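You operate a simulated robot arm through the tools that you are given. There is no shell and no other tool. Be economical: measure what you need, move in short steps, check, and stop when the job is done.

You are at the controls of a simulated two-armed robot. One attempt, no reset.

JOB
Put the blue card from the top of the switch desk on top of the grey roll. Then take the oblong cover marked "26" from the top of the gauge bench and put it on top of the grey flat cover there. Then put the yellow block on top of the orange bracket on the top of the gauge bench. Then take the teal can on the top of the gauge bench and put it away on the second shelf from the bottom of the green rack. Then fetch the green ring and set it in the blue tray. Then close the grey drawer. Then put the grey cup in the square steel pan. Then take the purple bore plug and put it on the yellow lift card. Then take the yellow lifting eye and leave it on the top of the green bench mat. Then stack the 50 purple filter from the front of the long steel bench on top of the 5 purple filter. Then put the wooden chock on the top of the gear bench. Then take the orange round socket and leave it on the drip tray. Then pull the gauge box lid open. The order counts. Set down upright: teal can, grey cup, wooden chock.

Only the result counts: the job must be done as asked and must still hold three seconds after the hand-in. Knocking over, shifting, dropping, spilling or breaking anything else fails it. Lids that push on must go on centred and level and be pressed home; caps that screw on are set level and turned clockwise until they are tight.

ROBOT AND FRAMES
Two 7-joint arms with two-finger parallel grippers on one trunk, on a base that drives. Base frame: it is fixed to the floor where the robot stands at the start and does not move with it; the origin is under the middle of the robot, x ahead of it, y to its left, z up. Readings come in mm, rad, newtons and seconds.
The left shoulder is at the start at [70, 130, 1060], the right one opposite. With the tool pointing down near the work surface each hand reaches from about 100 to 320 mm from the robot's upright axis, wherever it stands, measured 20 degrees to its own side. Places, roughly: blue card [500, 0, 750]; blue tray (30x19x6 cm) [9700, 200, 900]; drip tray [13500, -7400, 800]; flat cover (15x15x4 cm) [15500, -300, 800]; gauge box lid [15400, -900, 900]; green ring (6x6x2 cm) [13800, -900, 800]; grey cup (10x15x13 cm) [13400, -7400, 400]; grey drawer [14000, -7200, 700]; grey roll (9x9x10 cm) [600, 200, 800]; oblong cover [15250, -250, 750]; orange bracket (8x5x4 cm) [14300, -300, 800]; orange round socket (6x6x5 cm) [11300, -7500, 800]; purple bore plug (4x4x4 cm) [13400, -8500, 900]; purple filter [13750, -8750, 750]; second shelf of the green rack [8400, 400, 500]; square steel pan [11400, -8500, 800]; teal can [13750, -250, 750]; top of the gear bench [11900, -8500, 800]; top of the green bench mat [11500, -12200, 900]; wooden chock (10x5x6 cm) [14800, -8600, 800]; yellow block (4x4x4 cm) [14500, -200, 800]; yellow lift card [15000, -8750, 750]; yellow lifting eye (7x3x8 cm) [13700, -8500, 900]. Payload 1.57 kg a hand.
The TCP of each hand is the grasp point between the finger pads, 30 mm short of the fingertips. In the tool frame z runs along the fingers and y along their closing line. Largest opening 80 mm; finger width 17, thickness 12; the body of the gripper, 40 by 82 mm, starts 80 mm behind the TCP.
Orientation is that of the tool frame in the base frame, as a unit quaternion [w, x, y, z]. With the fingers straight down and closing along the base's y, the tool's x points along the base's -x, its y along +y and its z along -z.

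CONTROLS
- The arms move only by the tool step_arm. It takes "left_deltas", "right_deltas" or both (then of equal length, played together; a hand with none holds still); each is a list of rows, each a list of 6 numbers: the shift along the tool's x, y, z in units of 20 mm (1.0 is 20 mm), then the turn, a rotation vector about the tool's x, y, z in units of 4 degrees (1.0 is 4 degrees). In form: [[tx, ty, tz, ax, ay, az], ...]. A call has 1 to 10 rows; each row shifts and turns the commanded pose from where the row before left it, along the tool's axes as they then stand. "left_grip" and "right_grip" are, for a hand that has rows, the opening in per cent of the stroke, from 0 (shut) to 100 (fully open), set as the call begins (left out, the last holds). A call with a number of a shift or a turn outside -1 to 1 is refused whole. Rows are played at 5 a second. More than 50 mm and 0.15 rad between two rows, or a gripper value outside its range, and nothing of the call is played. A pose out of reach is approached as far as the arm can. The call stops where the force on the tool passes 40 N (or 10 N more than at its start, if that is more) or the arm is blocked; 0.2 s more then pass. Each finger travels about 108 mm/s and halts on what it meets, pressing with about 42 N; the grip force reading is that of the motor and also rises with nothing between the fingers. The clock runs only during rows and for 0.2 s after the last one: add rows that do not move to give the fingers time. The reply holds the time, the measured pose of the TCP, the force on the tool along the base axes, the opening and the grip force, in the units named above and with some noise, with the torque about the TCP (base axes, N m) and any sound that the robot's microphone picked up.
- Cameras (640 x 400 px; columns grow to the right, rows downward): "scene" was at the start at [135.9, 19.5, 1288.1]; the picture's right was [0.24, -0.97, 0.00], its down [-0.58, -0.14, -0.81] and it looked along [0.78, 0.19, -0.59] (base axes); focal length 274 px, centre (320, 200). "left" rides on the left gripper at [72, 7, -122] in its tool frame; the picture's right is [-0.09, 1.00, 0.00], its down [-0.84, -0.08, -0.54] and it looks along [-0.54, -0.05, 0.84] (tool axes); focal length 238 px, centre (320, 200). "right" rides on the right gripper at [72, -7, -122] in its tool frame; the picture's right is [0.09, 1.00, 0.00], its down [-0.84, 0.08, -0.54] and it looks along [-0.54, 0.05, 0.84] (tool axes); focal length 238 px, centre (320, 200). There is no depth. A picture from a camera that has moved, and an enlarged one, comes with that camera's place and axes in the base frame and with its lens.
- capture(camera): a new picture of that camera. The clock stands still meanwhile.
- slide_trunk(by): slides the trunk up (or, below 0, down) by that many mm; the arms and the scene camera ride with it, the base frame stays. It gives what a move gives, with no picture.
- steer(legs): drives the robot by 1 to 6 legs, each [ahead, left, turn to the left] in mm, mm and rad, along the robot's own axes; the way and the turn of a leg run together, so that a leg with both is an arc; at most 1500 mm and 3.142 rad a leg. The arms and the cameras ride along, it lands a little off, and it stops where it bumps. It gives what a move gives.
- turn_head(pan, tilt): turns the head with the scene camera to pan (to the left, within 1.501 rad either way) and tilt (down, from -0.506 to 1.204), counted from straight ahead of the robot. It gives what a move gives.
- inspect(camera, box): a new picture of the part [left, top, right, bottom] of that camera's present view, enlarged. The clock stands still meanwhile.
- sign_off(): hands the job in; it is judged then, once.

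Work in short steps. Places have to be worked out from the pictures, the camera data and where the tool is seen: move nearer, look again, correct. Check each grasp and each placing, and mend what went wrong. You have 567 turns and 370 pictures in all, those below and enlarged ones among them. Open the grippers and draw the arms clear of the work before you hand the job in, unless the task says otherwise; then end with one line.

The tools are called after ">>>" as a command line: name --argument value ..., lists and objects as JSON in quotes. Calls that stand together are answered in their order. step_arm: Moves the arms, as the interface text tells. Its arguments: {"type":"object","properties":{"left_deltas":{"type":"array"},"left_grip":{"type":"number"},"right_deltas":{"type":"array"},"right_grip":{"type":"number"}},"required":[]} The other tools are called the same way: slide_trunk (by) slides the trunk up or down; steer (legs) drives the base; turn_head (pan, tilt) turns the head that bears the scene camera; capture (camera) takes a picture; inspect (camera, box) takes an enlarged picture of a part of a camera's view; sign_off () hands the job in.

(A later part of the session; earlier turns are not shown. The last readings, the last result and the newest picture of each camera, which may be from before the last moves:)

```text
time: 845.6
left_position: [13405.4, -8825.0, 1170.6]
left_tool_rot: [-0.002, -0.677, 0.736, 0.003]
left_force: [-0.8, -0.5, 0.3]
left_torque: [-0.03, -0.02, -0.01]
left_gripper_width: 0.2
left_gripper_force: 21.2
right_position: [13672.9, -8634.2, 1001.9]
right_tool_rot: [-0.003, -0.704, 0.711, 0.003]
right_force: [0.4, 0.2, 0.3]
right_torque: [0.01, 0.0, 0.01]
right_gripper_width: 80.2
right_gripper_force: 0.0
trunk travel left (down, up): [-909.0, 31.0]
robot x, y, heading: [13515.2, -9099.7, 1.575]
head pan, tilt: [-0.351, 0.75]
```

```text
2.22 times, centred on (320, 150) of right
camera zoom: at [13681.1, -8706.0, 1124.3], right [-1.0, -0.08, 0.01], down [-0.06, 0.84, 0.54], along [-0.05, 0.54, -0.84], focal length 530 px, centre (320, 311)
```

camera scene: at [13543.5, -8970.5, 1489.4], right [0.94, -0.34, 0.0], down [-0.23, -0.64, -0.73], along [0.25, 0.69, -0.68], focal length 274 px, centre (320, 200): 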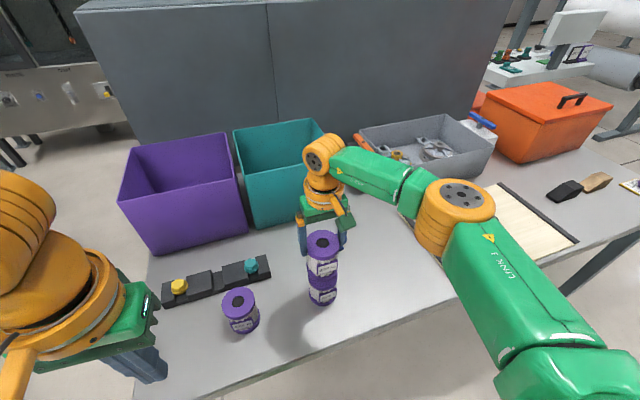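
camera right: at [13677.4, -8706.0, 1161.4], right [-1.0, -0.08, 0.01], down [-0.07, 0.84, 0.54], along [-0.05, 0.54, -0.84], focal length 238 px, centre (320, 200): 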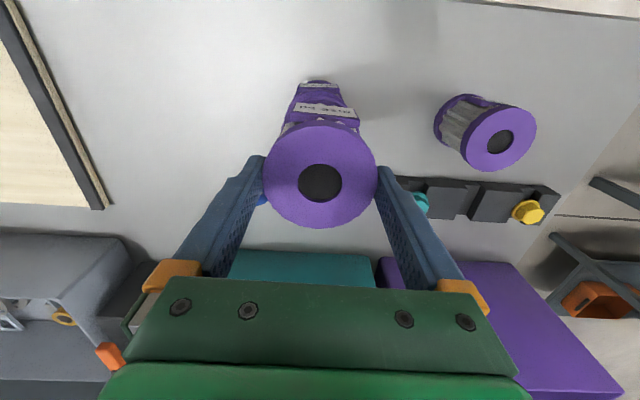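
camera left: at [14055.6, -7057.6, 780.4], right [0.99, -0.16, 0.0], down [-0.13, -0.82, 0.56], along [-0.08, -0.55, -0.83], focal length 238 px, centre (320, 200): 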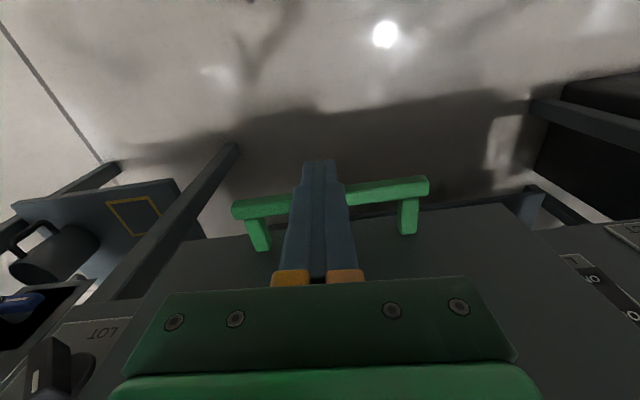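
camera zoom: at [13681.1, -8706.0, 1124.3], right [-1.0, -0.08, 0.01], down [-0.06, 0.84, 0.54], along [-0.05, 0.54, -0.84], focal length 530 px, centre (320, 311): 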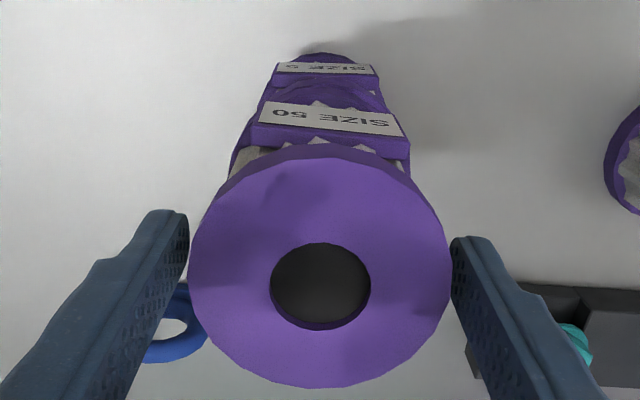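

Rise slowly straight up.

>>> step_arm --right_deltas '[[0, 0, -0.2, 0, 0, 0], [0, 0, -0.3, 0, 0, 0], [0, 0, -0.4, 0, 0, 0], [0, 0, -0.5, 0, 0, 0], [0, 0, -0.8, 0, 0, 0]]'

>>> steer --legs '[[-280, 0, 0]]'

>>> capture --camera "scene"

```text
time: 846.8
left_position: [13406.9, -8824.7, 1169.8]
left_tool_rot: [-0.004, -0.676, 0.736, 0.003]
left_force: [0.7, -0.5, -0.5]
left_torque: [0.04, -0.01, 0.02]
left_gripper_width: 0.0
left_gripper_force: 21.3
right_position: [13673.5, -8636.3, 1047.0]
right_tool_rot: [-0.003, -0.704, 0.711, 0.003]
right_force: [-0.4, -0.4, -0.1]
right_torque: [0.03, 0.01, -0.02]
right_gripper_width: 79.8
right_gripper_force: 0.0
trunk travel left (down, up): [-909.0, 31.0]
robot x, y, heading: [13520.5, -9097.1, 1.578]
head pan, tilt: [-0.351, 0.75]
```

```text
time: 848.8
left_position: [13406.5, -9094.4, 1169.9]
left_tool_rot: [-0.005, -0.679, 0.734, 0.002]
left_force: [0.5, 0.3, -0.2]
left_torque: [-0.01, 0.01, 0.0]
left_gripper_width: 0.0
left_gripper_force: 21.2
right_position: [13673.4, -8903.2, 1044.9]
right_tool_rot: [-0.004, -0.705, 0.709, 0.001]
right_force: [0.3, 0.4, 0.2]
right_torque: [-0.03, 0.0, -0.01]
right_gripper_width: 80.0
right_gripper_force: 0.0
trunk travel left (down, up): [-909.0, 31.0]
robot x, y, heading: [13513.3, -9366.3, 1.575]
head pan, tilt: [-0.351, 0.75]
```

```text
140 pictures are left
camera scene: at [13545.3, -9238.5, 1489.1], right [0.94, -0.33, 0.0], down [-0.23, -0.64, -0.73], along [0.24, 0.69, -0.68], focal length 274 px, centre (320, 200)
```

scene: 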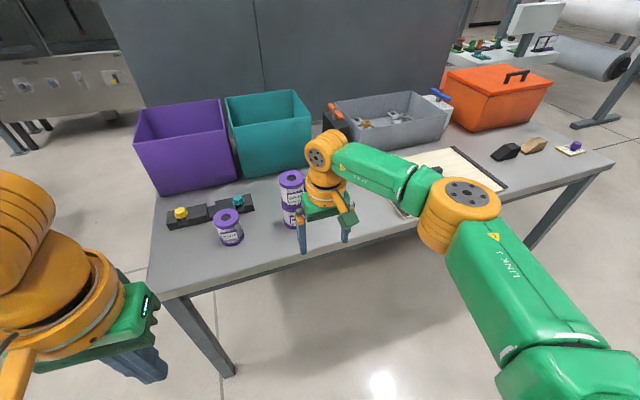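

Filters are stacked. Now the wooden chock (≈[14775,−8588], long side along x): rotate the right wrist 90° so fingers close along y.

>>> step_arm --right_deltas '[[0, 0, 0, 0, 0, 1], [0, 0, 0, 0, 0, 1], [0, 0, 0, 0, 0, 1], [0, 0, 0, 0, 0, 1], [0, 0, 0, 0, 0, 1], [0, 0, 0, 0, 0, 1], [0, 0, 0, 0, 0, 1], [0, 0, 0, 0, 0, 1], [0, 0, 0, 0, 0, 1], [0, 0, 0, 0, 0, 1]]'

>>> step_arm --right_deltas '[[0, 0, 0, 0, 0, 1], [0, 0, 0, 0, 0, 1], [0, 0, 0, 0, 0, 1], [0, 0, 0, 0, 0, 1], [0, 0, 0, 0, 0, 1], [0, 0, 0, 0, 0, 1], [0, 0, 0, 0, 0, 1], [0, 0, 0, 0, 0, 1], [0, 0, 0, 0, 0, 1], [0, 0, 0, 0, 0, 1]]'

>>> step_arm --right_deltas '[[0, 0, 0, 0, 0, 1], [0, 0, 0, 0, 0, 1], [0, 0, 0, 0, 0, 0.5]]'

>>> steer --legs '[[0, -1115, 0], [230, 0, 0]]'

>>> capture --camera "right"

>>> capture --camera "scene"

```text
time: 851.0
left_position: [13405.6, -9097.2, 1170.4]
left_tool_rot: [-0.004, -0.678, 0.735, 0.003]
left_force: [0.1, -0.3, -0.4]
left_torque: [-0.02, 0.01, 0.04]
left_gripper_width: 0.1
left_gripper_force: 21.4
right_position: [13672.8, -8906.9, 1046.4]
right_tool_rot: [-0.005, -0.42, 0.908, 0.0]
right_force: [0.1, -0.5, -0.4]
right_torque: [-0.04, 0.02, 0.01]
right_gripper_width: 79.9
right_gripper_force: 0.1
trunk travel left (down, up): [-909.0, 31.0]
robot x, y, heading: [13515.2, -9367.5, 1.576]
head pan, tilt: [-0.351, 0.75]
```

```text
time: 853.1
left_position: [13406.3, -9096.0, 1169.8]
left_tool_rot: [-0.003, -0.679, 0.734, 0.003]
left_force: [0.3, 0.2, 0.1]
left_torque: [0.0, -0.01, 0.02]
left_gripper_width: 0.0
left_gripper_force: 21.1
right_position: [13673.2, -8908.4, 1046.4]
right_tool_rot: [-0.004, -0.085, 0.996, -0.001]
right_force: [0.4, -0.5, -0.3]
right_torque: [0.02, 0.0, 0.0]
right_gripper_width: 79.9
right_gripper_force: 0.0
trunk travel left (down, up): [-909.0, 31.0]
robot x, y, heading: [13517.2, -9369.6, 1.583]
head pan, tilt: [-0.351, 0.75]
```

```text
time: 854.0
left_position: [13406.2, -9096.5, 1170.1]
left_tool_rot: [-0.003, -0.679, 0.734, 0.003]
left_force: [0.1, 0.2, -0.1]
left_torque: [0.02, -0.01, 0.03]
left_gripper_width: 0.1
left_gripper_force: 21.2
right_position: [13673.9, -8905.7, 1048.6]
right_tool_rot: [-0.003, 0.002, 1.0, -0.001]
right_force: [0.3, 0.1, -0.2]
right_torque: [-0.03, -0.01, -0.01]
right_gripper_width: 80.3
right_gripper_force: 0.1
trunk travel left (down, up): [-909.0, 31.0]
robot x, y, heading: [13518.1, -9366.2, 1.58]
head pan, tilt: [-0.351, 0.75]
```

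```text
time: 861.0
left_position: [14520.8, -8851.8, 1171.6]
left_tool_rot: [-0.002, -0.686, 0.728, 0.004]
left_force: [-0.1, -0.7, 0.3]
left_torque: [0.04, -0.03, 0.02]
left_gripper_width: 0.0
left_gripper_force: 21.9
right_position: [14783.4, -8657.6, 1047.8]
right_tool_rot: [-0.004, -0.006, 1.0, 0.001]
right_force: [-0.2, -0.9, -0.2]
right_torque: [0.0, 0.0, -0.02]
right_gripper_width: 80.0
right_gripper_force: 0.1
trunk travel left (down, up): [-909.0, 31.0]
robot x, y, heading: [14636.0, -9122.9, 1.595]
head pan, tilt: [-0.351, 0.75]
```

```text
139 pictures are left
camera right: at [14714.2, -8665.4, 1171.7], right [-0.1, 0.99, 0.0], down [0.84, 0.09, 0.54], along [0.53, 0.06, -0.84], focal length 238 px, centre (320, 200)
```

right: 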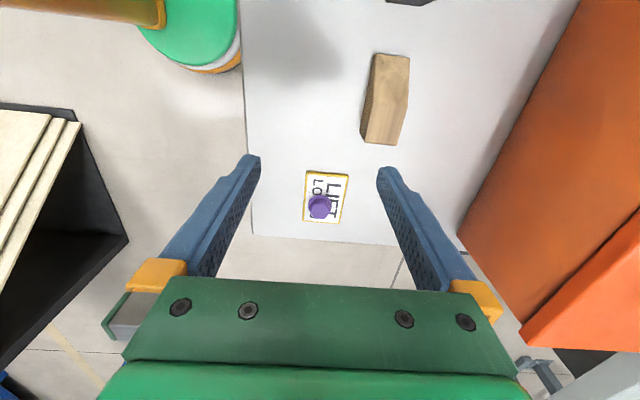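

```text
138 pictures are left
camera scene: at [14662.5, -8996.5, 1489.9], right [0.95, -0.32, 0.0], down [-0.22, -0.64, -0.73], along [0.23, 0.7, -0.68], focal length 274 px, centre (320, 200)
```

scene: 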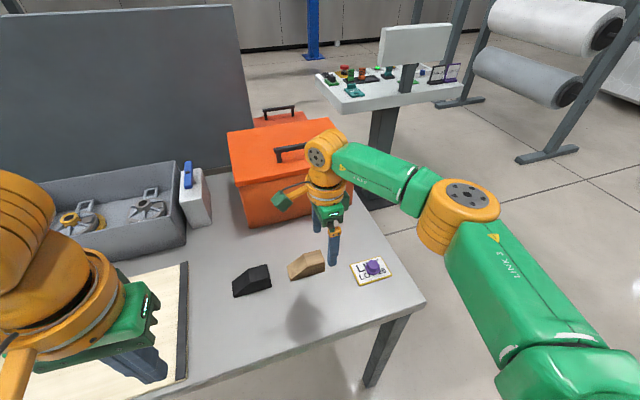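

Chock ≈ x 14711–14809, y centre ≈−8566. Move in and align.

>>> steer --legs '[[95, 0, -0.024]]'

>>> step_arm --right_deltas '[[0.5, 0, 1, 0, 0, 0], [0.45, 0, 1, 0, 0, 0], [0, 0, 1, 0, 0, 0], [0, 0, 0.5, 0, 0, 0], [0, 0, 0, 0, 0, 0]]'

>>> capture --camera "right"

```text
time: 862.2
left_position: [14527.6, -8755.8, 1171.3]
left_tool_rot: [-0.001, -0.676, 0.737, 0.005]
left_force: [0.8, 0.1, 0.6]
left_torque: [0.02, 0.01, 0.02]
left_gripper_width: 0.2
left_gripper_force: 21.4
right_position: [14794.7, -8566.5, 1051.5]
right_tool_rot: [-0.004, 0.007, 1.0, 0.002]
right_force: [-0.1, 0.1, 0.6]
right_torque: [0.02, -0.03, 0.01]
right_gripper_width: 80.3
right_gripper_force: 0.1
trunk travel left (down, up): [-909.0, 31.0]
robot x, y, heading: [14636.2, -9022.1, 1.566]
head pan, tilt: [-0.351, 0.75]
```

```text
time: 863.4
left_position: [14526.5, -8749.5, 1170.1]
left_tool_rot: [-0.003, -0.676, 0.737, 0.003]
left_force: [-0.8, -1.3, 0.6]
left_torque: [0.02, 0.03, 0.02]
left_gripper_width: 0.1
left_gripper_force: 21.8
right_position: [14775.3, -8562.6, 978.4]
right_tool_rot: [-0.004, 0.007, 1.0, 0.001]
right_force: [0.1, 0.1, 0.1]
right_torque: [0.03, 0.01, -0.01]
right_gripper_width: 80.0
right_gripper_force: 0.1
trunk travel left (down, up): [-909.0, 31.0]
robot x, y, heading: [14635.3, -9023.6, 1.574]
head pan, tilt: [-0.351, 0.75]
```

```text
137 pictures are left
camera right: at [14705.1, -8568.2, 1100.5], right [-0.08, 1.0, 0.0], down [0.84, 0.07, 0.54], along [0.53, 0.04, -0.84], focal length 238 px, centre (320, 200)
```

right: 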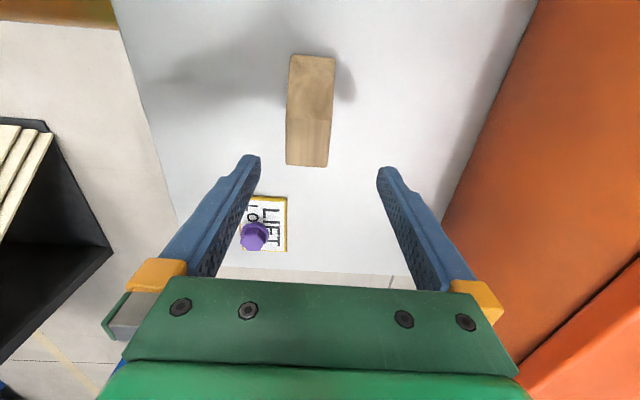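

>>> inspect --camera "scene" --box '[250, 260, 370, 350]'

```text
4.44 times, centred on (310, 305) of scene
camera zoom: at [14664.3, -8896.7, 1489.5], right [0.94, -0.34, 0.0], down [-0.23, -0.64, -0.73], along [0.25, 0.69, -0.68], focal length 1219 px, centre (364, -267)
```

zoom: 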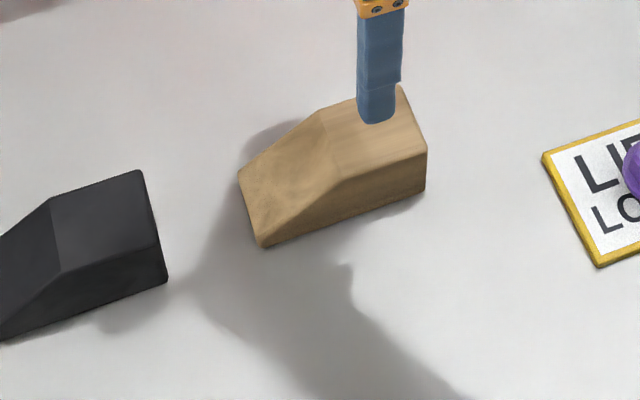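

The tall half is the +x end, right under the hand. Shift 8 mm toward me, descend and close.

>>> step_arm --right_deltas '[[0, -0.4, 1, 0, 0, 0], [0, 0, 1, 0, 0, 0], [0, 0, 1, 0, 0, 0], [0, 0, 1, 0, 0, 0], [0, 0, 1, 0, 0, 0], [0, 0, 0.5, 0, 0, 0], [0, 0, 0, 0, 0, 0]]'

>>> step_arm --right_deltas '[[0, 0, 0, 0, 0, 0], [0, 0, 0, 0, 0, 0], [0, 0, 0, 0, 0, 0]]' --right_grip 0

>>> step_arm --right_deltas '[[0, 0, -0.4, 0, 0, 0], [0, 0, -0.6, 0, 0, 0], [0, 0, -1, 0, 0, 0], [0, 0, -1, 0, 0, 0], [0, 0, -1, 0, 0, 0], [0, 0, -1, 0, 0, 0], [0, 0, -1, 0, 0, 0]]'

>>> capture --camera "right"

```text
time: 865.0
left_position: [14526.7, -8748.9, 1170.2]
left_tool_rot: [-0.003, -0.675, 0.738, 0.003]
left_force: [-1.2, 0.1, -0.2]
left_torque: [-0.02, 0.01, -0.01]
left_gripper_width: 0.0
left_gripper_force: 21.9
right_position: [14774.5, -8581.0, 869.1]
right_tool_rot: [-0.004, 0.007, 1.0, -0.001]
right_force: [0.0, 0.3, -0.4]
right_torque: [-0.03, 0.0, 0.02]
right_gripper_width: 80.3
right_gripper_force: 0.1
right hand out of reach, approached as far as the arm can: row 5, 6
trunk travel left (down, up): [-909.0, 31.0]
robot x, y, heading: [14635.3, -9025.6, 1.573]
head pan, tilt: [-0.351, 0.75]
```

```text
time: 865.8
left_position: [14526.6, -8749.8, 1170.0]
left_tool_rot: [-0.002, -0.676, 0.737, 0.002]
left_force: [-0.1, -0.4, 0.3]
left_torque: [0.01, -0.02, -0.03]
left_gripper_width: 0.2
left_gripper_force: 21.1
right_position: [14775.0, -8580.5, 869.5]
right_tool_rot: [-0.004, 0.007, 1.0, -0.001]
right_force: [-0.3, -0.7, -0.2]
right_torque: [0.01, 0.03, -0.04]
right_gripper_width: 44.2
right_gripper_force: 42.3
trunk travel left (down, up): [-909.0, 31.0]
robot x, y, heading: [14637.5, -9020.7, 1.569]
head pan, tilt: [-0.351, 0.75]
```

```text
time: 867.4
left_position: [14527.0, -8749.6, 1169.7]
left_tool_rot: [-0.003, -0.675, 0.738, 0.003]
left_force: [0.7, 0.7, -0.4]
left_torque: [0.0, -0.02, 0.01]
left_gripper_width: 0.3
left_gripper_force: 22.0
right_position: [14778.3, -8582.1, 990.5]
right_tool_rot: [-0.004, 0.007, 1.0, -0.001]
right_force: [-0.4, -0.4, -0.9]
right_torque: [0.02, -0.01, -0.01]
right_gripper_width: 44.0
right_gripper_force: 42.1
trunk travel left (down, up): [-909.0, 31.0]
robot x, y, heading: [14634.2, -9026.4, 1.571]
head pan, tilt: [-0.351, 0.75]
```

```text
135 pictures are left
camera right: at [14707.8, -8588.4, 1112.9], right [-0.08, 1.0, 0.0], down [0.84, 0.07, 0.54], along [0.53, 0.04, -0.84], focal length 238 px, centre (320, 200)
```

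right: 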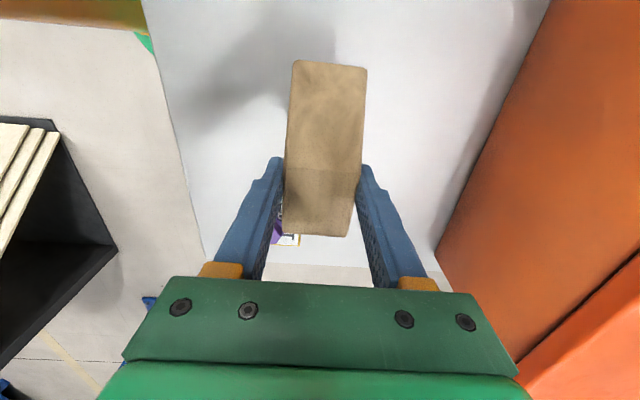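

Chock held (44 mm). Carry it to the gear bench.

>>> steer --legs '[[-420, 0, 0], [0, 1490, 0], [0, 1350, 0]]'

>>> turn_head --pan -0.2 --tilt 0.6

>>> capture --camera "scene"

```text
time: 883.6
left_position: [11619.8, -9077.4, 1170.0]
left_tool_rot: [-0.004, -0.669, 0.743, 0.002]
left_force: [-0.6, -0.3, 0.0]
left_torque: [0.01, 0.03, 0.01]
left_gripper_width: 0.2
left_gripper_force: 21.5
right_position: [11873.6, -8915.3, 989.7]
right_tool_rot: [-0.005, 0.015, 1.0, 0.0]
right_force: [0.3, 0.5, -2.0]
right_torque: [-0.02, -0.01, 0.0]
right_gripper_width: 43.8
right_gripper_force: 42.0
trunk travel left (down, up): [-909.0, 31.0]
robot x, y, heading: [11721.3, -9352.6, 1.557]
head pan, tilt: [-0.351, 0.75]
```

```text
time: 884.3
left_position: [11619.3, -9076.6, 1170.4]
left_tool_rot: [-0.004, -0.668, 0.744, 0.002]
left_force: [0.6, -0.3, 0.6]
left_torque: [-0.04, -0.04, -0.01]
left_gripper_width: 0.0
left_gripper_force: 21.4
right_position: [11872.7, -8914.1, 990.8]
right_tool_rot: [-0.004, 0.015, 1.0, -0.001]
right_force: [-0.4, -0.4, -1.6]
right_torque: [0.0, -0.01, 0.0]
right_gripper_width: 44.1
right_gripper_force: 42.1
trunk travel left (down, up): [-909.0, 31.0]
robot x, y, heading: [11721.3, -9353.1, 1.556]
head pan, tilt: [-0.201, 0.6]
```

```text
134 pictures are left
camera scene: at [11743.6, -9217.4, 1502.2], right [0.98, -0.22, 0.0], down [-0.12, -0.55, -0.82], along [0.18, 0.81, -0.57], focal length 274 px, centre (320, 200)
```

scene: 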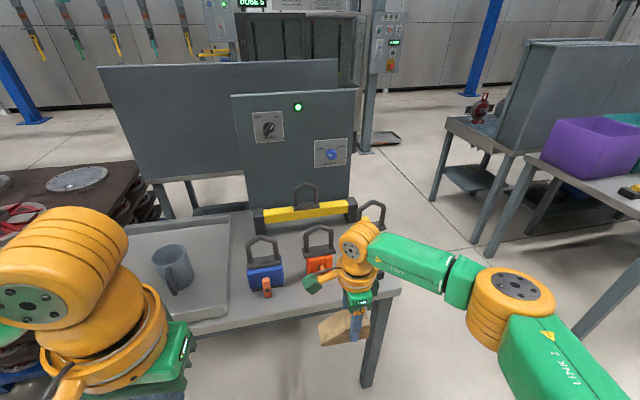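

There is a free strip at the front of the bench (edge y≈−8725). Bring the chock to ≈[11890,−8682].

>>> steer --legs '[[228, -38, 0.015]]'

>>> capture --camera "right"

>>> capture --camera "scene"

```text
time: 886.0
left_position: [11653.6, -8855.6, 1171.3]
left_tool_rot: [-0.003, -0.677, 0.736, 0.004]
left_force: [-0.7, -0.5, -0.5]
left_torque: [0.05, 0.02, -0.02]
left_gripper_width: 0.1
left_gripper_force: 21.5
right_position: [11904.5, -8689.7, 991.2]
right_tool_rot: [-0.003, 0.006, 1.0, 0.001]
right_force: [0.3, -0.1, -1.4]
right_torque: [0.07, -0.01, -0.02]
right_gripper_width: 44.0
right_gripper_force: 41.7
trunk travel left (down, up): [-909.0, 31.0]
robot x, y, heading: [11761.9, -9126.6, 1.574]
head pan, tilt: [-0.201, 0.6]
```

```text
133 pictures are left
camera right: at [11834.2, -8695.2, 1114.1], right [-0.08, 1.0, 0.0], down [0.84, 0.07, 0.54], along [0.53, 0.05, -0.84], focal length 238 px, centre (320, 200)
```

right: 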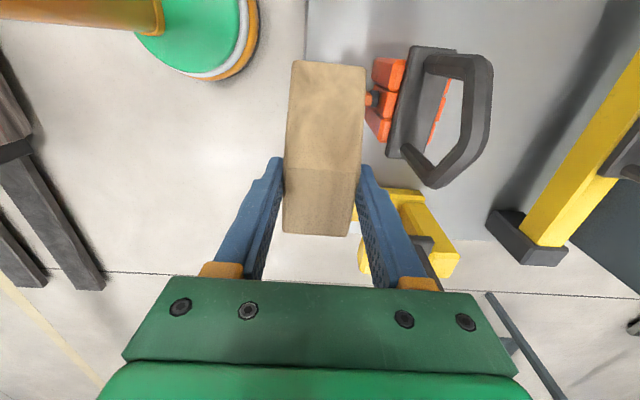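

```text
132 pictures are left
camera scene: at [11781.1, -8995.1, 1502.7], right [0.98, -0.2, 0.0], down [-0.11, -0.55, -0.83], along [0.16, 0.81, -0.56], focal length 274 px, centre (320, 200)
```

scene: 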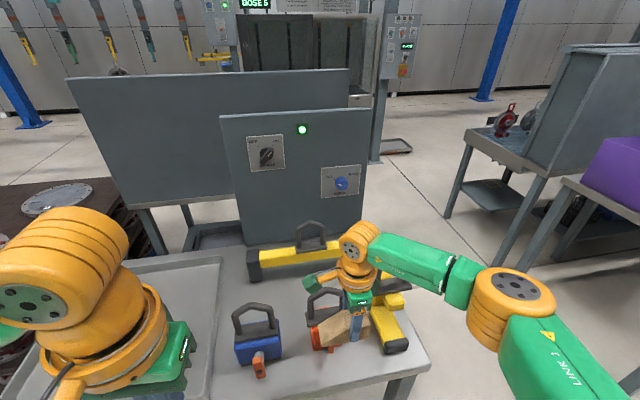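

Table front edge is y≈−8712 and the orange lock's nose reaches y≈−8634 at x 11842–11930. Shift the hand to [11950,−8668].

>>> step_arm --right_deltas '[[-0.76, 0.36, 0, 0, 0, 0], [-0.76, 0.36, 0, 0, 0, 0], [-0.76, 0.36, 0, 0, 0, 0], [0, 0, 1, 0, 0, 0], [0, 0, 1, 0, 0, 0], [0, 0, 1, 0, 0, 0], [0, 0, 0, 0, 0, 0]]'

>>> capture --camera "right"

>>> inspect --camera "scene" --box '[220, 240, 440, 400]'

```text
time: 887.6
left_position: [11653.9, -8851.7, 1171.3]
left_tool_rot: [-0.003, -0.677, 0.736, 0.003]
left_force: [0.7, -0.7, 0.5]
left_torque: [0.04, 0.04, 0.02]
left_gripper_width: 0.4
left_gripper_force: 21.0
right_position: [11948.1, -8664.1, 932.0]
right_tool_rot: [-0.005, 0.005, 1.0, -0.001]
right_force: [1.1, 1.0, -0.8]
right_torque: [0.0, -0.01, 0.02]
right_gripper_width: 43.7
right_gripper_force: 42.2
trunk travel left (down, up): [-909.0, 31.0]
robot x, y, heading: [11764.7, -9125.5, 1.575]
head pan, tilt: [-0.201, 0.6]
```

```text
131 pictures are left
camera right: at [11878.4, -8670.3, 1053.5], right [-0.08, 1.0, 0.0], down [0.84, 0.07, 0.54], along [0.53, 0.04, -0.84], focal length 238 px, centre (320, 200)
```

right: 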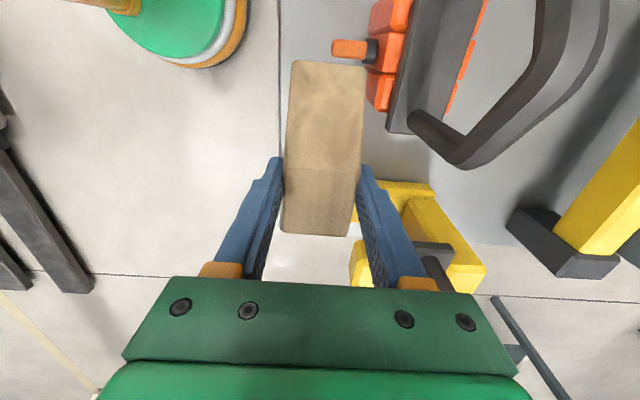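

```text
2.50 times, centred on (330, 320) of scene
camera zoom: at [11781.9, -8990.3, 1502.2], right [0.98, -0.2, 0.0], down [-0.11, -0.55, -0.82], along [0.16, 0.81, -0.57], focal length 686 px, centre (295, -100)
```

zoom: 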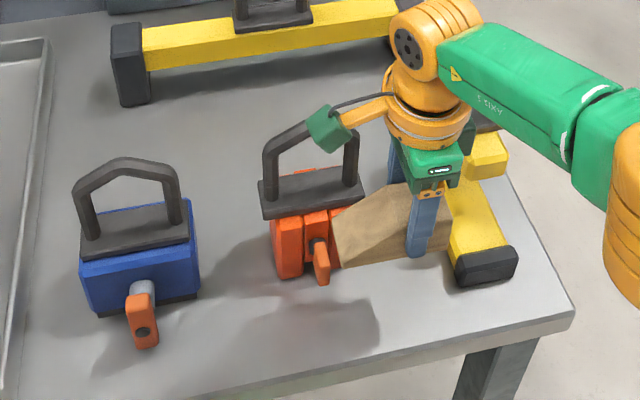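

Shift 15 mm to +x to clear the lock's lever, then lower with the trunk.

>>> step_arm --right_deltas '[[-0.4, 0, 0, 0, 0, 0], [-0.35, -0.1, 0, 0, 0, 0], [0, 0, 0, 0, 0, 0]]'

>>> slide_trunk --by -95

>>> inspect --camera "scene" --box '[220, 200, 440, 360]'

>>> capture --camera "right"

```text
time: 888.5
left_position: [11655.8, -8853.3, 1172.0]
left_tool_rot: [-0.004, -0.677, 0.736, 0.003]
left_force: [-0.4, 0.3, -0.2]
left_torque: [0.0, 0.01, -0.01]
left_gripper_width: 0.2
left_gripper_force: 21.3
right_position: [11966.0, -8665.8, 931.0]
right_tool_rot: [-0.003, 0.005, 1.0, -0.001]
right_force: [0.1, -0.1, -0.7]
right_torque: [-0.04, -0.01, -0.01]
right_gripper_width: 44.1
right_gripper_force: 41.9
trunk travel left (down, up): [-909.0, 31.0]
robot x, y, heading: [11762.7, -9127.8, 1.575]
head pan, tilt: [-0.201, 0.6]
```

```text
time: 889.7
left_position: [11654.7, -8853.0, 1074.5]
left_tool_rot: [-0.004, -0.676, 0.737, 0.002]
left_force: [0.2, -1.1, 0.0]
left_torque: [0.03, -0.02, -0.01]
left_gripper_width: 0.0
left_gripper_force: 21.3
right_position: [11965.3, -8666.4, 836.2]
right_tool_rot: [-0.003, 0.005, 1.0, -0.001]
right_force: [-1.1, 0.8, -0.5]
right_torque: [-0.02, -0.01, -0.01]
right_gripper_width: 44.3
right_gripper_force: 42.0
trunk travel left (down, up): [-814.0, 126.0]
robot x, y, heading: [11764.2, -9123.2, 1.57]
head pan, tilt: [-0.201, 0.6]
```

```text
2.50 times, centred on (330, 280) of scene
camera zoom: at [11781.8, -8990.6, 1407.3], right [0.98, -0.2, 0.0], down [-0.11, -0.55, -0.82], along [0.16, 0.81, -0.57], focal length 686 px, centre (295, 0)
```

zoom: 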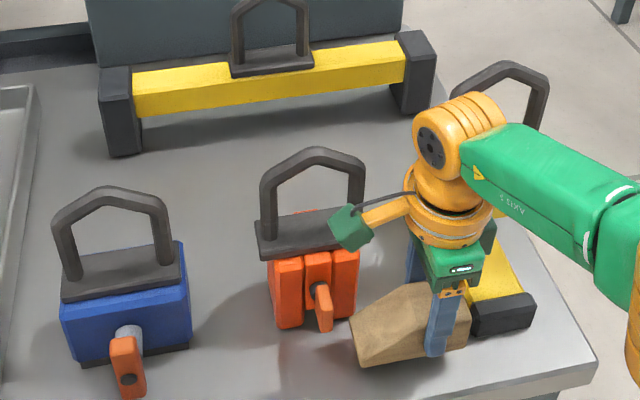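

```text
128 pictures are left
camera right: at [11895.2, -8672.1, 957.5], right [-0.08, 1.0, 0.0], down [0.84, 0.07, 0.54], along [0.53, 0.04, -0.84], focal length 238 px, centre (320, 200)
```

right: 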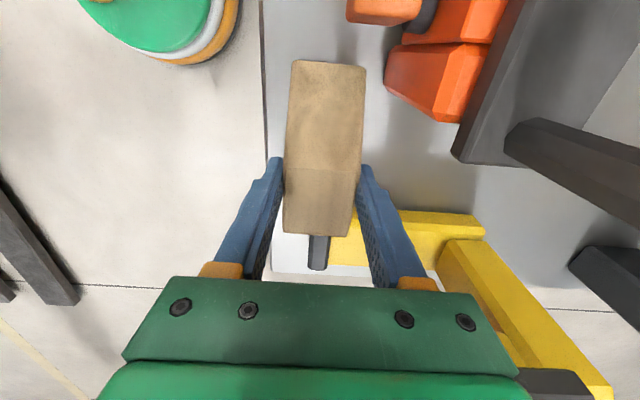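

Clear of lever and the black foot. Lower the last ~27 mm.

>>> slide_trunk --by -16

>>> slide_trunk --by -6

>>> slide_trunk --by -5

>>> slide_trunk --by -4

```text
time: 890.4
left_position: [11654.1, -8852.9, 1059.2]
left_tool_rot: [-0.004, -0.677, 0.736, 0.003]
left_force: [-0.2, -1.1, -0.5]
left_torque: [0.02, 0.0, 0.01]
left_gripper_width: 0.2
left_gripper_force: 21.3
right_position: [11964.7, -8666.1, 819.1]
right_tool_rot: [-0.004, 0.005, 1.0, -0.001]
right_force: [0.6, 0.1, -1.6]
right_torque: [0.02, -0.03, -0.03]
right_gripper_width: 44.2
right_gripper_force: 42.4
trunk travel left (down, up): [-798.0, 142.0]
robot x, y, heading: [11764.1, -9124.2, 1.578]
head pan, tilt: [-0.201, 0.6]
```

```text
time: 890.9
left_position: [11654.5, -8852.1, 1054.6]
left_tool_rot: [-0.003, -0.677, 0.736, 0.002]
left_force: [-0.1, -0.5, -0.1]
left_torque: [-0.01, 0.01, 0.01]
left_gripper_width: 0.1
left_gripper_force: 21.3
right_position: [11965.4, -8665.8, 814.0]
right_tool_rot: [-0.003, 0.006, 1.0, -0.001]
right_force: [0.1, 1.2, -1.8]
right_torque: [0.01, 0.02, -0.02]
right_gripper_width: 44.3
right_gripper_force: 41.8
trunk travel left (down, up): [-792.0, 148.0]
robot x, y, heading: [11761.9, -9126.1, 1.573]
head pan, tilt: [-0.201, 0.6]
```

```text
time: 891.5
left_position: [11655.7, -8853.6, 1048.6]
left_tool_rot: [-0.003, -0.677, 0.736, 0.003]
left_force: [0.3, 0.0, 0.1]
left_torque: [-0.02, 0.01, 0.05]
left_gripper_width: 0.0
left_gripper_force: 21.9
right_position: [11964.8, -8668.1, 809.1]
right_tool_rot: [-0.004, 0.006, 1.0, 0.0]
right_force: [0.7, -0.9, 7.5]
right_torque: [-0.06, -0.02, -0.02]
right_gripper_width: 44.2
right_gripper_force: 42.3
trunk travel left (down, up): [-787.0, 153.0]
robot x, y, heading: [11762.7, -9124.0, 1.575]
head pan, tilt: [-0.201, 0.6]
```

```text
time: 892.0
left_position: [11653.6, -8855.8, 1045.8]
left_tool_rot: [-0.001, -0.677, 0.736, 0.004]
left_force: [-0.2, 0.4, -0.2]
left_torque: [0.01, -0.03, -0.01]
left_gripper_width: 0.1
left_gripper_force: 22.1
right_position: [11965.2, -8668.9, 808.0]
right_tool_rot: [-0.004, 0.005, 1.0, 0.003]
right_force: [6.2, 9.8, 33.0]
right_torque: [0.12, -0.07, 0.03]
right_gripper_width: 44.5
right_gripper_force: 42.1
trunk travel left (down, up): [-783.0, 157.0]
robot x, y, heading: [11762.0, -9129.6, 1.577]
head pan, tilt: [-0.201, 0.6]
```

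Contact. Relieve, open to ~54 mm, then rise.

>>> slide_trunk --by 3

>>> step_arm --right_deltas '[[0, 0, 0, 0, 0, 0], [0, 0, 0, 0, 0, 0]]' --right_grip 68

>>> slide_trunk --by 145

>>> steer --legs '[[-250, 0, 0]]'

>>> capture --camera "scene"

```text
time: 892.5
left_position: [11653.9, -8854.3, 1047.5]
left_tool_rot: [-0.002, -0.677, 0.736, 0.004]
left_force: [0.6, -1.0, 0.1]
left_torque: [0.0, 0.05, 0.02]
left_gripper_width: 0.0
left_gripper_force: 20.6
right_position: [11964.1, -8668.4, 808.0]
right_tool_rot: [-0.003, 0.004, 1.0, -0.001]
right_force: [1.1, 3.7, 10.9]
right_torque: [0.35, -0.19, 0.03]
right_gripper_width: 44.0
right_gripper_force: 41.6
trunk travel left (down, up): [-786.0, 154.0]
robot x, y, heading: [11764.2, -9124.6, 1.572]
head pan, tilt: [-0.201, 0.6]
```

```text
time: 893.1
left_position: [11654.3, -8854.5, 1047.8]
left_tool_rot: [-0.002, -0.677, 0.736, 0.004]
left_force: [0.2, 0.4, 0.2]
left_torque: [0.02, 0.0, 0.01]
left_gripper_width: 0.0
left_gripper_force: 21.5
right_position: [11964.1, -8666.1, 806.5]
right_tool_rot: [-0.003, 0.005, 1.0, 0.0]
right_force: [0.4, -0.5, -0.2]
right_torque: [-0.02, 0.01, -0.03]
right_gripper_width: 54.3
right_gripper_force: 0.1
trunk travel left (down, up): [-786.0, 154.0]
robot x, y, heading: [11762.5, -9126.7, 1.577]
head pan, tilt: [-0.201, 0.6]
```

```text
time: 894.8
left_position: [11655.1, -8853.6, 1192.7]
left_tool_rot: [-0.003, -0.677, 0.736, 0.003]
left_force: [0.0, 0.0, 0.5]
left_torque: [0.04, 0.01, 0.01]
left_gripper_width: 0.0
left_gripper_force: 21.0
right_position: [11965.2, -8666.2, 952.3]
right_tool_rot: [-0.003, 0.005, 1.0, 0.0]
right_force: [0.4, -0.6, -0.1]
right_torque: [-0.04, 0.01, 0.02]
right_gripper_width: 54.5
right_gripper_force: 0.1
trunk travel left (down, up): [-931.0, 9.0]
robot x, y, heading: [11766.5, -9126.7, 1.575]
head pan, tilt: [-0.201, 0.6]
```

```text
time: 896.6
left_position: [11656.3, -9096.2, 1190.5]
left_tool_rot: [-0.004, -0.676, 0.737, 0.002]
left_force: [0.8, 0.6, 1.1]
left_torque: [-0.04, 0.01, 0.0]
left_gripper_width: 0.0
left_gripper_force: 20.9
right_position: [11967.8, -8912.1, 950.9]
right_tool_rot: [-0.004, 0.006, 1.0, -0.003]
right_force: [0.6, 0.4, -0.1]
right_torque: [0.03, 0.03, 0.0]
right_gripper_width: 54.4
right_gripper_force: 0.1
trunk travel left (down, up): [-931.0, 9.0]
robot x, y, heading: [11763.4, -9377.6, 1.575]
head pan, tilt: [-0.201, 0.6]
```

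```text
127 pictures are left
camera scene: at [11782.7, -9233.5, 1523.8], right [0.98, -0.2, 0.0], down [-0.11, -0.56, -0.82], along [0.16, 0.81, -0.57], focal length 274 px, centre (320, 200)
```

scene: 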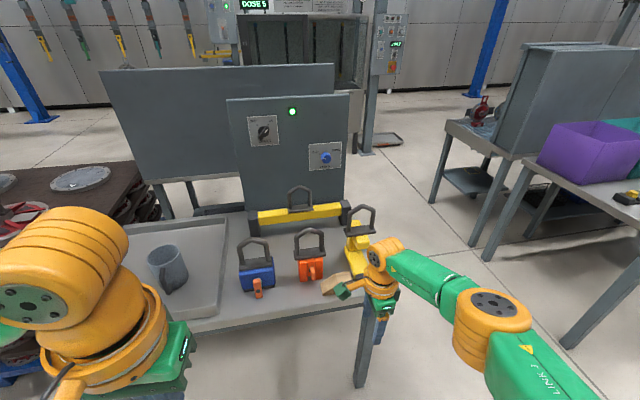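

Chock placed. Next the orange round socket on the LOT LIST table: go back through the gap to the north aisle.

>>> steer --legs '[[0, -930, 0], [1490, 0, 0], [1080, 0, 0]]'

>>> step_arm --right_deltas '[[0, 0, 0, 0, 0, -1], [0, 0, 0, 0, 0, -1], [0, 0, 0, 0, 0, -1], [0, 0, 0, 0, 0, -1], [0, 0, 0, 0, 0, -1], [0, 0, 0, 0, 0, -1], [0, 0, 0, 0, 0, -1], [0, 0, 0, 0, 0, -1], [0, 0, 0, 0, 0, -1], [0, 0, 0, 0, 0, -1]]'

>>> step_arm --right_deltas '[[0, 0, 0, 0, 0, -1], [0, 0, 0, 0, 0, -1], [0, 0, 0, 0, 0, -1], [0, 0, 0, 0, 0, -1], [0, 0, 0, 0, 0, -1], [0, 0, 0, 0, 0, -1], [0, 0, 0, 0, 0, -1], [0, 0, 0, 0, 0, -1], [0, 0, 0, 0, 0, -1], [0, 0, 0, 0, 0, -1]]'

>>> step_arm --right_deltas '[[0, 0, 0, 0, 0, -1], [0, 0, 0, 0, 0, -1], [0, 0, 0, 0, 0, -0.5]]' --right_grip 100

>>> turn_head --pan 0.0 --tilt 0.3

>>> capture --camera "scene"

```text
time: 914.0
left_position: [12559.5, -6480.5, 1192.8]
left_tool_rot: [-0.003, -0.684, 0.73, 0.003]
left_force: [0.1, -0.8, 0.2]
left_torque: [-0.02, 0.0, 0.0]
left_gripper_width: 0.0
left_gripper_force: 21.4
right_position: [12864.9, -6288.5, 951.5]
right_tool_rot: [-0.003, -0.005, 1.0, 0.0]
right_force: [-0.5, -0.7, -0.4]
right_torque: [-0.01, -0.01, -0.02]
right_gripper_width: 54.3
right_gripper_force: 0.0
trunk travel left (down, up): [-931.0, 9.0]
robot x, y, heading: [12673.8, -6752.2, 1.599]
head pan, tilt: [-0.201, 0.6]
```

```text
time: 916.2
left_position: [12559.6, -6481.4, 1190.6]
left_tool_rot: [-0.003, -0.683, 0.73, 0.004]
left_force: [-0.3, 0.6, 0.3]
left_torque: [-0.02, 0.02, -0.01]
left_gripper_width: 0.2
left_gripper_force: 21.0
right_position: [12866.7, -6286.2, 951.7]
right_tool_rot: [-0.003, -0.348, 0.938, 0.001]
right_force: [-0.4, -0.5, 0.7]
right_torque: [0.0, -0.02, 0.01]
right_gripper_width: 54.4
right_gripper_force: 0.0
trunk travel left (down, up): [-931.0, 9.0]
robot x, y, heading: [12677.5, -6751.5, 1.596]
head pan, tilt: [-0.201, 0.6]
```

```text
time: 918.4
left_position: [12560.9, -6481.2, 1192.1]
left_tool_rot: [-0.003, -0.685, 0.729, 0.003]
left_force: [-0.4, -0.2, 0.7]
left_torque: [0.0, -0.01, 0.0]
left_gripper_width: 0.0
left_gripper_force: 21.4
right_position: [12866.9, -6285.8, 952.5]
right_tool_rot: [-0.003, -0.647, 0.762, 0.002]
right_force: [0.4, 0.5, 0.0]
right_torque: [0.01, -0.02, 0.0]
right_gripper_width: 54.6
right_gripper_force: 0.1
trunk travel left (down, up): [-931.0, 9.0]
robot x, y, heading: [12673.0, -6749.1, 1.6]
head pan, tilt: [-0.201, 0.6]
```

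```text
time: 919.2
left_position: [12558.9, -6480.1, 1192.1]
left_tool_rot: [-0.003, -0.684, 0.73, 0.003]
left_force: [-0.8, -0.8, 0.0]
left_torque: [0.01, -0.03, -0.01]
left_gripper_width: 0.0
left_gripper_force: 21.2
right_position: [12865.9, -6287.2, 951.9]
right_tool_rot: [0.003, 0.711, -0.704, -0.002]
right_force: [0.4, 0.6, -1.1]
right_torque: [0.01, -0.04, 0.02]
right_gripper_width: 79.8
right_gripper_force: 0.1
trunk travel left (down, up): [-931.0, 9.0]
robot x, y, heading: [12675.4, -6750.6, 1.595]
head pan, tilt: [-0.201, 0.6]
```

```text
time: 920.0
left_position: [12559.4, -6479.8, 1192.2]
left_tool_rot: [-0.002, -0.684, 0.729, 0.003]
left_force: [0.1, 0.2, -1.0]
left_torque: [0.02, 0.0, 0.02]
left_gripper_width: 0.0
left_gripper_force: 21.2
right_position: [12865.4, -6288.5, 952.4]
right_tool_rot: [0.004, 0.711, -0.703, -0.002]
right_force: [-0.5, 0.1, 0.6]
right_torque: [0.0, -0.01, 0.01]
right_gripper_width: 80.3
right_gripper_force: 0.1
trunk travel left (down, up): [-931.0, 9.0]
robot x, y, heading: [12674.1, -6752.9, 1.593]
head pan, tilt: [0.0, 0.3]
```

```text
126 pictures are left
camera scene: at [12671.7, -6609.1, 1551.7], right [1.0, 0.02, 0.0], down [0.01, -0.3, -0.95], along [-0.02, 0.95, -0.3], focal length 274 px, centre (320, 200)
```

scene: 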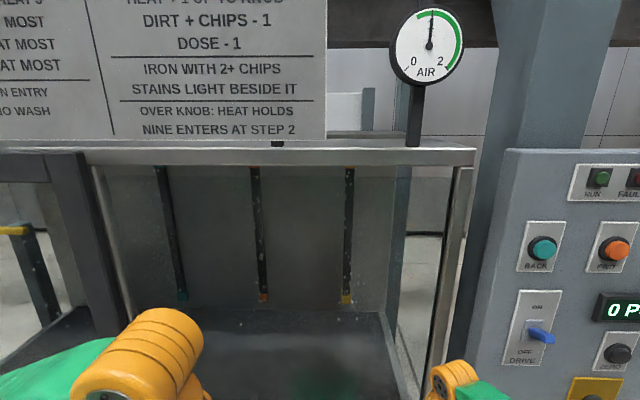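

Very close to the wash booth; back up 150 and turn to face south.

>>> steer --legs '[[-160, 0, 0], [0, 0, 1.571], [0, 0, 1.571]]'

>>> turn_head --pan -0.7 --tilt 0.4

>>> capture --camera "scene"

```text
time: 929.0
left_position: [12785.6, -7187.5, 1191.6]
left_tool_rot: [0.004, 0.74, 0.673, 0.003]
left_force: [0.0, 0.4, 0.3]
left_torque: [-0.01, 0.01, 0.0]
left_gripper_width: 0.0
left_gripper_force: 21.0
right_position: [12472.3, -7371.9, 951.7]
right_tool_rot: [0.002, 0.714, 0.7, 0.005]
right_force: [0.7, 1.1, 0.6]
right_torque: [0.03, 0.0, 0.0]
right_gripper_width: 79.9
right_gripper_force: 0.1
trunk travel left (down, up): [-931.0, 9.0]
robot x, y, heading: [12679.8, -6912.7, -1.578]
head pan, tilt: [0.0, 0.3]
```

```text
time: 930.1
left_position: [12785.7, -7188.3, 1192.9]
left_tool_rot: [0.003, 0.74, 0.673, 0.003]
left_force: [-0.5, 0.1, -0.2]
left_torque: [0.02, 0.02, 0.0]
left_gripper_width: 0.1
left_gripper_force: 21.5
right_position: [12471.8, -7371.2, 953.3]
right_tool_rot: [0.001, 0.714, 0.7, 0.003]
right_force: [-0.6, -0.5, -0.4]
right_torque: [0.01, -0.01, 0.01]
right_gripper_width: 79.8
right_gripper_force: 0.1
trunk travel left (down, up): [-931.0, 9.0]
robot x, y, heading: [12678.9, -6914.0, -1.578]
head pan, tilt: [-0.7, 0.4]
```

```text
125 pictures are left
camera scene: at [12618.7, -7036.0, 1542.6], right [-0.76, 0.65, 0.0], down [0.25, 0.3, -0.92], along [-0.6, -0.7, -0.39], focal length 274 px, centre (320, 200)
```

scene: 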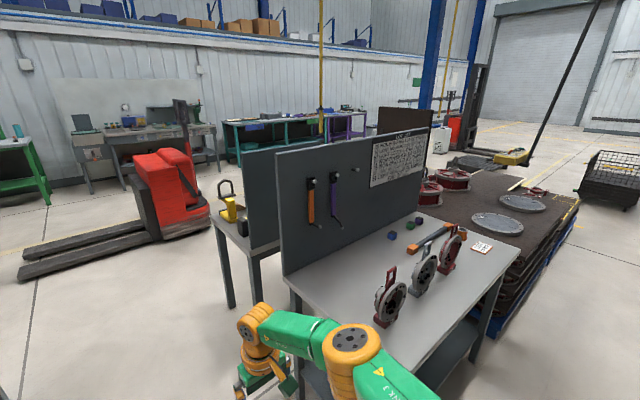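

Zoom on the table items.

>>> inspect --camera "scene" --box '[360, 195, 520, 295]'

```text
4.00 times, centred on (440, 245) of scene
camera zoom: at [12618.7, -7036.0, 1542.6], right [-0.76, 0.65, 0.0], down [0.25, 0.3, -0.92], along [-0.6, -0.7, -0.39], focal length 1097 px, centre (-160, 20)
```

zoom: 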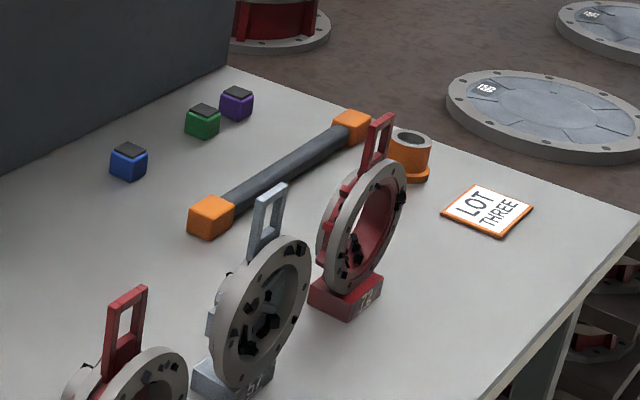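

The orange socket is the flanged orange cylinder at ≈[11244,−7500]. Strafe west and approach from the north.

>>> steer --legs '[[-170, 0, 0.007], [0, -1230, 0], [250, 0, 0]]'

>>> turn_head --pan -0.2 --tilt 0.8

>>> capture --camera "scene"

>>> capture --camera "right"

```text
time: 938.8
left_position: [11565.9, -7266.3, 1192.7]
left_tool_rot: [0.004, 0.736, 0.677, 0.003]
left_force: [0.2, 0.1, -0.6]
left_torque: [0.0, -0.01, 0.01]
left_gripper_width: 0.0
left_gripper_force: 21.3
right_position: [11255.6, -7454.9, 952.8]
right_tool_rot: [0.003, 0.71, 0.704, 0.001]
right_force: [-0.4, 0.0, 0.3]
right_torque: [0.0, 0.01, 0.01]
right_gripper_width: 80.0
right_gripper_force: 0.2
trunk travel left (down, up): [-931.0, 9.0]
robot x, y, heading: [11458.2, -6999.1, -1.565]
head pan, tilt: [-0.7, 0.4]
```

```text
time: 939.7
left_position: [11565.1, -7270.1, 1191.3]
left_tool_rot: [0.002, 0.736, 0.677, 0.005]
left_force: [-0.3, 1.1, 0.8]
left_torque: [-0.02, 0.03, -0.01]
left_gripper_width: 0.0
left_gripper_force: 21.7
right_position: [11255.3, -7457.8, 950.8]
right_tool_rot: [0.002, 0.71, 0.704, 0.004]
right_force: [0.5, -0.4, 0.5]
right_torque: [-0.02, 0.04, 0.04]
right_gripper_width: 79.8
right_gripper_force: 0.1
trunk travel left (down, up): [-931.0, 9.0]
robot x, y, heading: [11456.9, -6995.4, -1.565]
head pan, tilt: [-0.201, 0.799]
```

```text
123 pictures are left
camera scene: at [11441.3, -7127.9, 1507.4], right [-0.98, 0.2, 0.0], down [0.14, 0.7, -0.7], along [-0.14, -0.68, -0.72], focal length 274 px, centre (320, 200)
```

scene: 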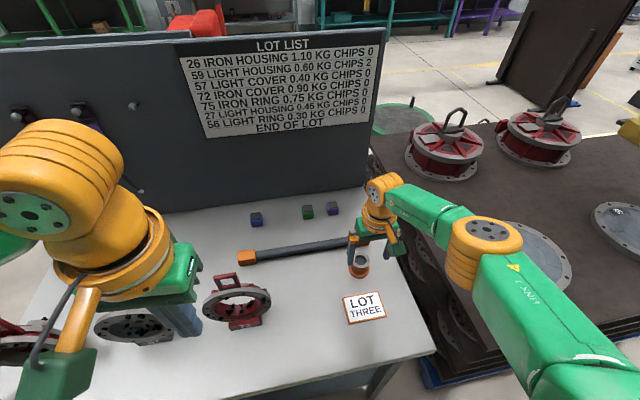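

```text
122 pictures are left
camera right: at [11249.4, -7385.7, 1073.9], right [1.0, 0.08, 0.01], down [0.07, -0.84, 0.54], along [0.05, -0.54, -0.84], focal length 238 px, centre (320, 200)
```

right: 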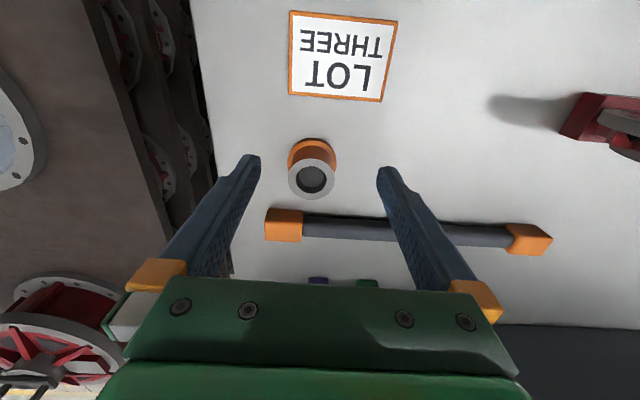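

Socket top ≈[11252,−7508,840]. Move base forward 50, lower the trunk and look.

>>> steer --legs '[[50, 0, 0]]'

>>> slide_trunk --by -60

>>> capture --camera "right"

```text
time: 940.6
left_position: [11566.1, -7310.0, 1195.0]
left_tool_rot: [0.005, 0.735, 0.678, 0.001]
left_force: [-0.1, -0.6, -0.5]
left_torque: [-0.07, -0.04, -0.01]
left_gripper_width: 0.1
left_gripper_force: 21.1
right_position: [11256.2, -7500.6, 956.2]
right_tool_rot: [0.005, 0.71, 0.704, 0.001]
right_force: [-0.6, 0.3, 0.6]
right_torque: [-0.08, 0.0, 0.03]
right_gripper_width: 80.2
right_gripper_force: 0.1
trunk travel left (down, up): [-931.0, 9.0]
robot x, y, heading: [11451.1, -7045.2, -1.57]
head pan, tilt: [-0.201, 0.799]
```

```text
time: 941.6
left_position: [11566.4, -7319.7, 1132.8]
left_tool_rot: [0.003, 0.736, 0.677, 0.004]
left_force: [0.0, -0.3, -0.6]
left_torque: [0.0, 0.03, 0.02]
left_gripper_width: 0.0
left_gripper_force: 21.0
right_position: [11256.6, -7506.9, 891.3]
right_tool_rot: [0.001, 0.711, 0.703, 0.003]
right_force: [-0.4, 0.3, 0.2]
right_torque: [0.03, 0.01, 0.02]
right_gripper_width: 80.1
right_gripper_force: 0.1
trunk travel left (down, up): [-871.0, 69.0]
robot x, y, heading: [11456.0, -7047.4, -1.564]
head pan, tilt: [-0.201, 0.799]
```

```text
121 pictures are left
camera right: at [11249.6, -7435.4, 1013.7], right [1.0, 0.08, 0.01], down [0.07, -0.84, 0.54], along [0.05, -0.54, -0.84], focal length 238 px, centre (320, 200)
```

right: 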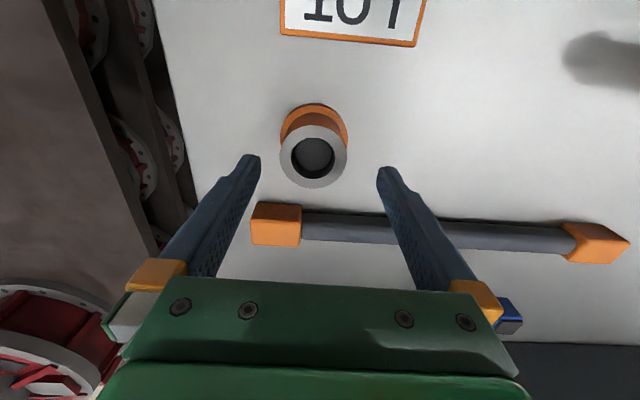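

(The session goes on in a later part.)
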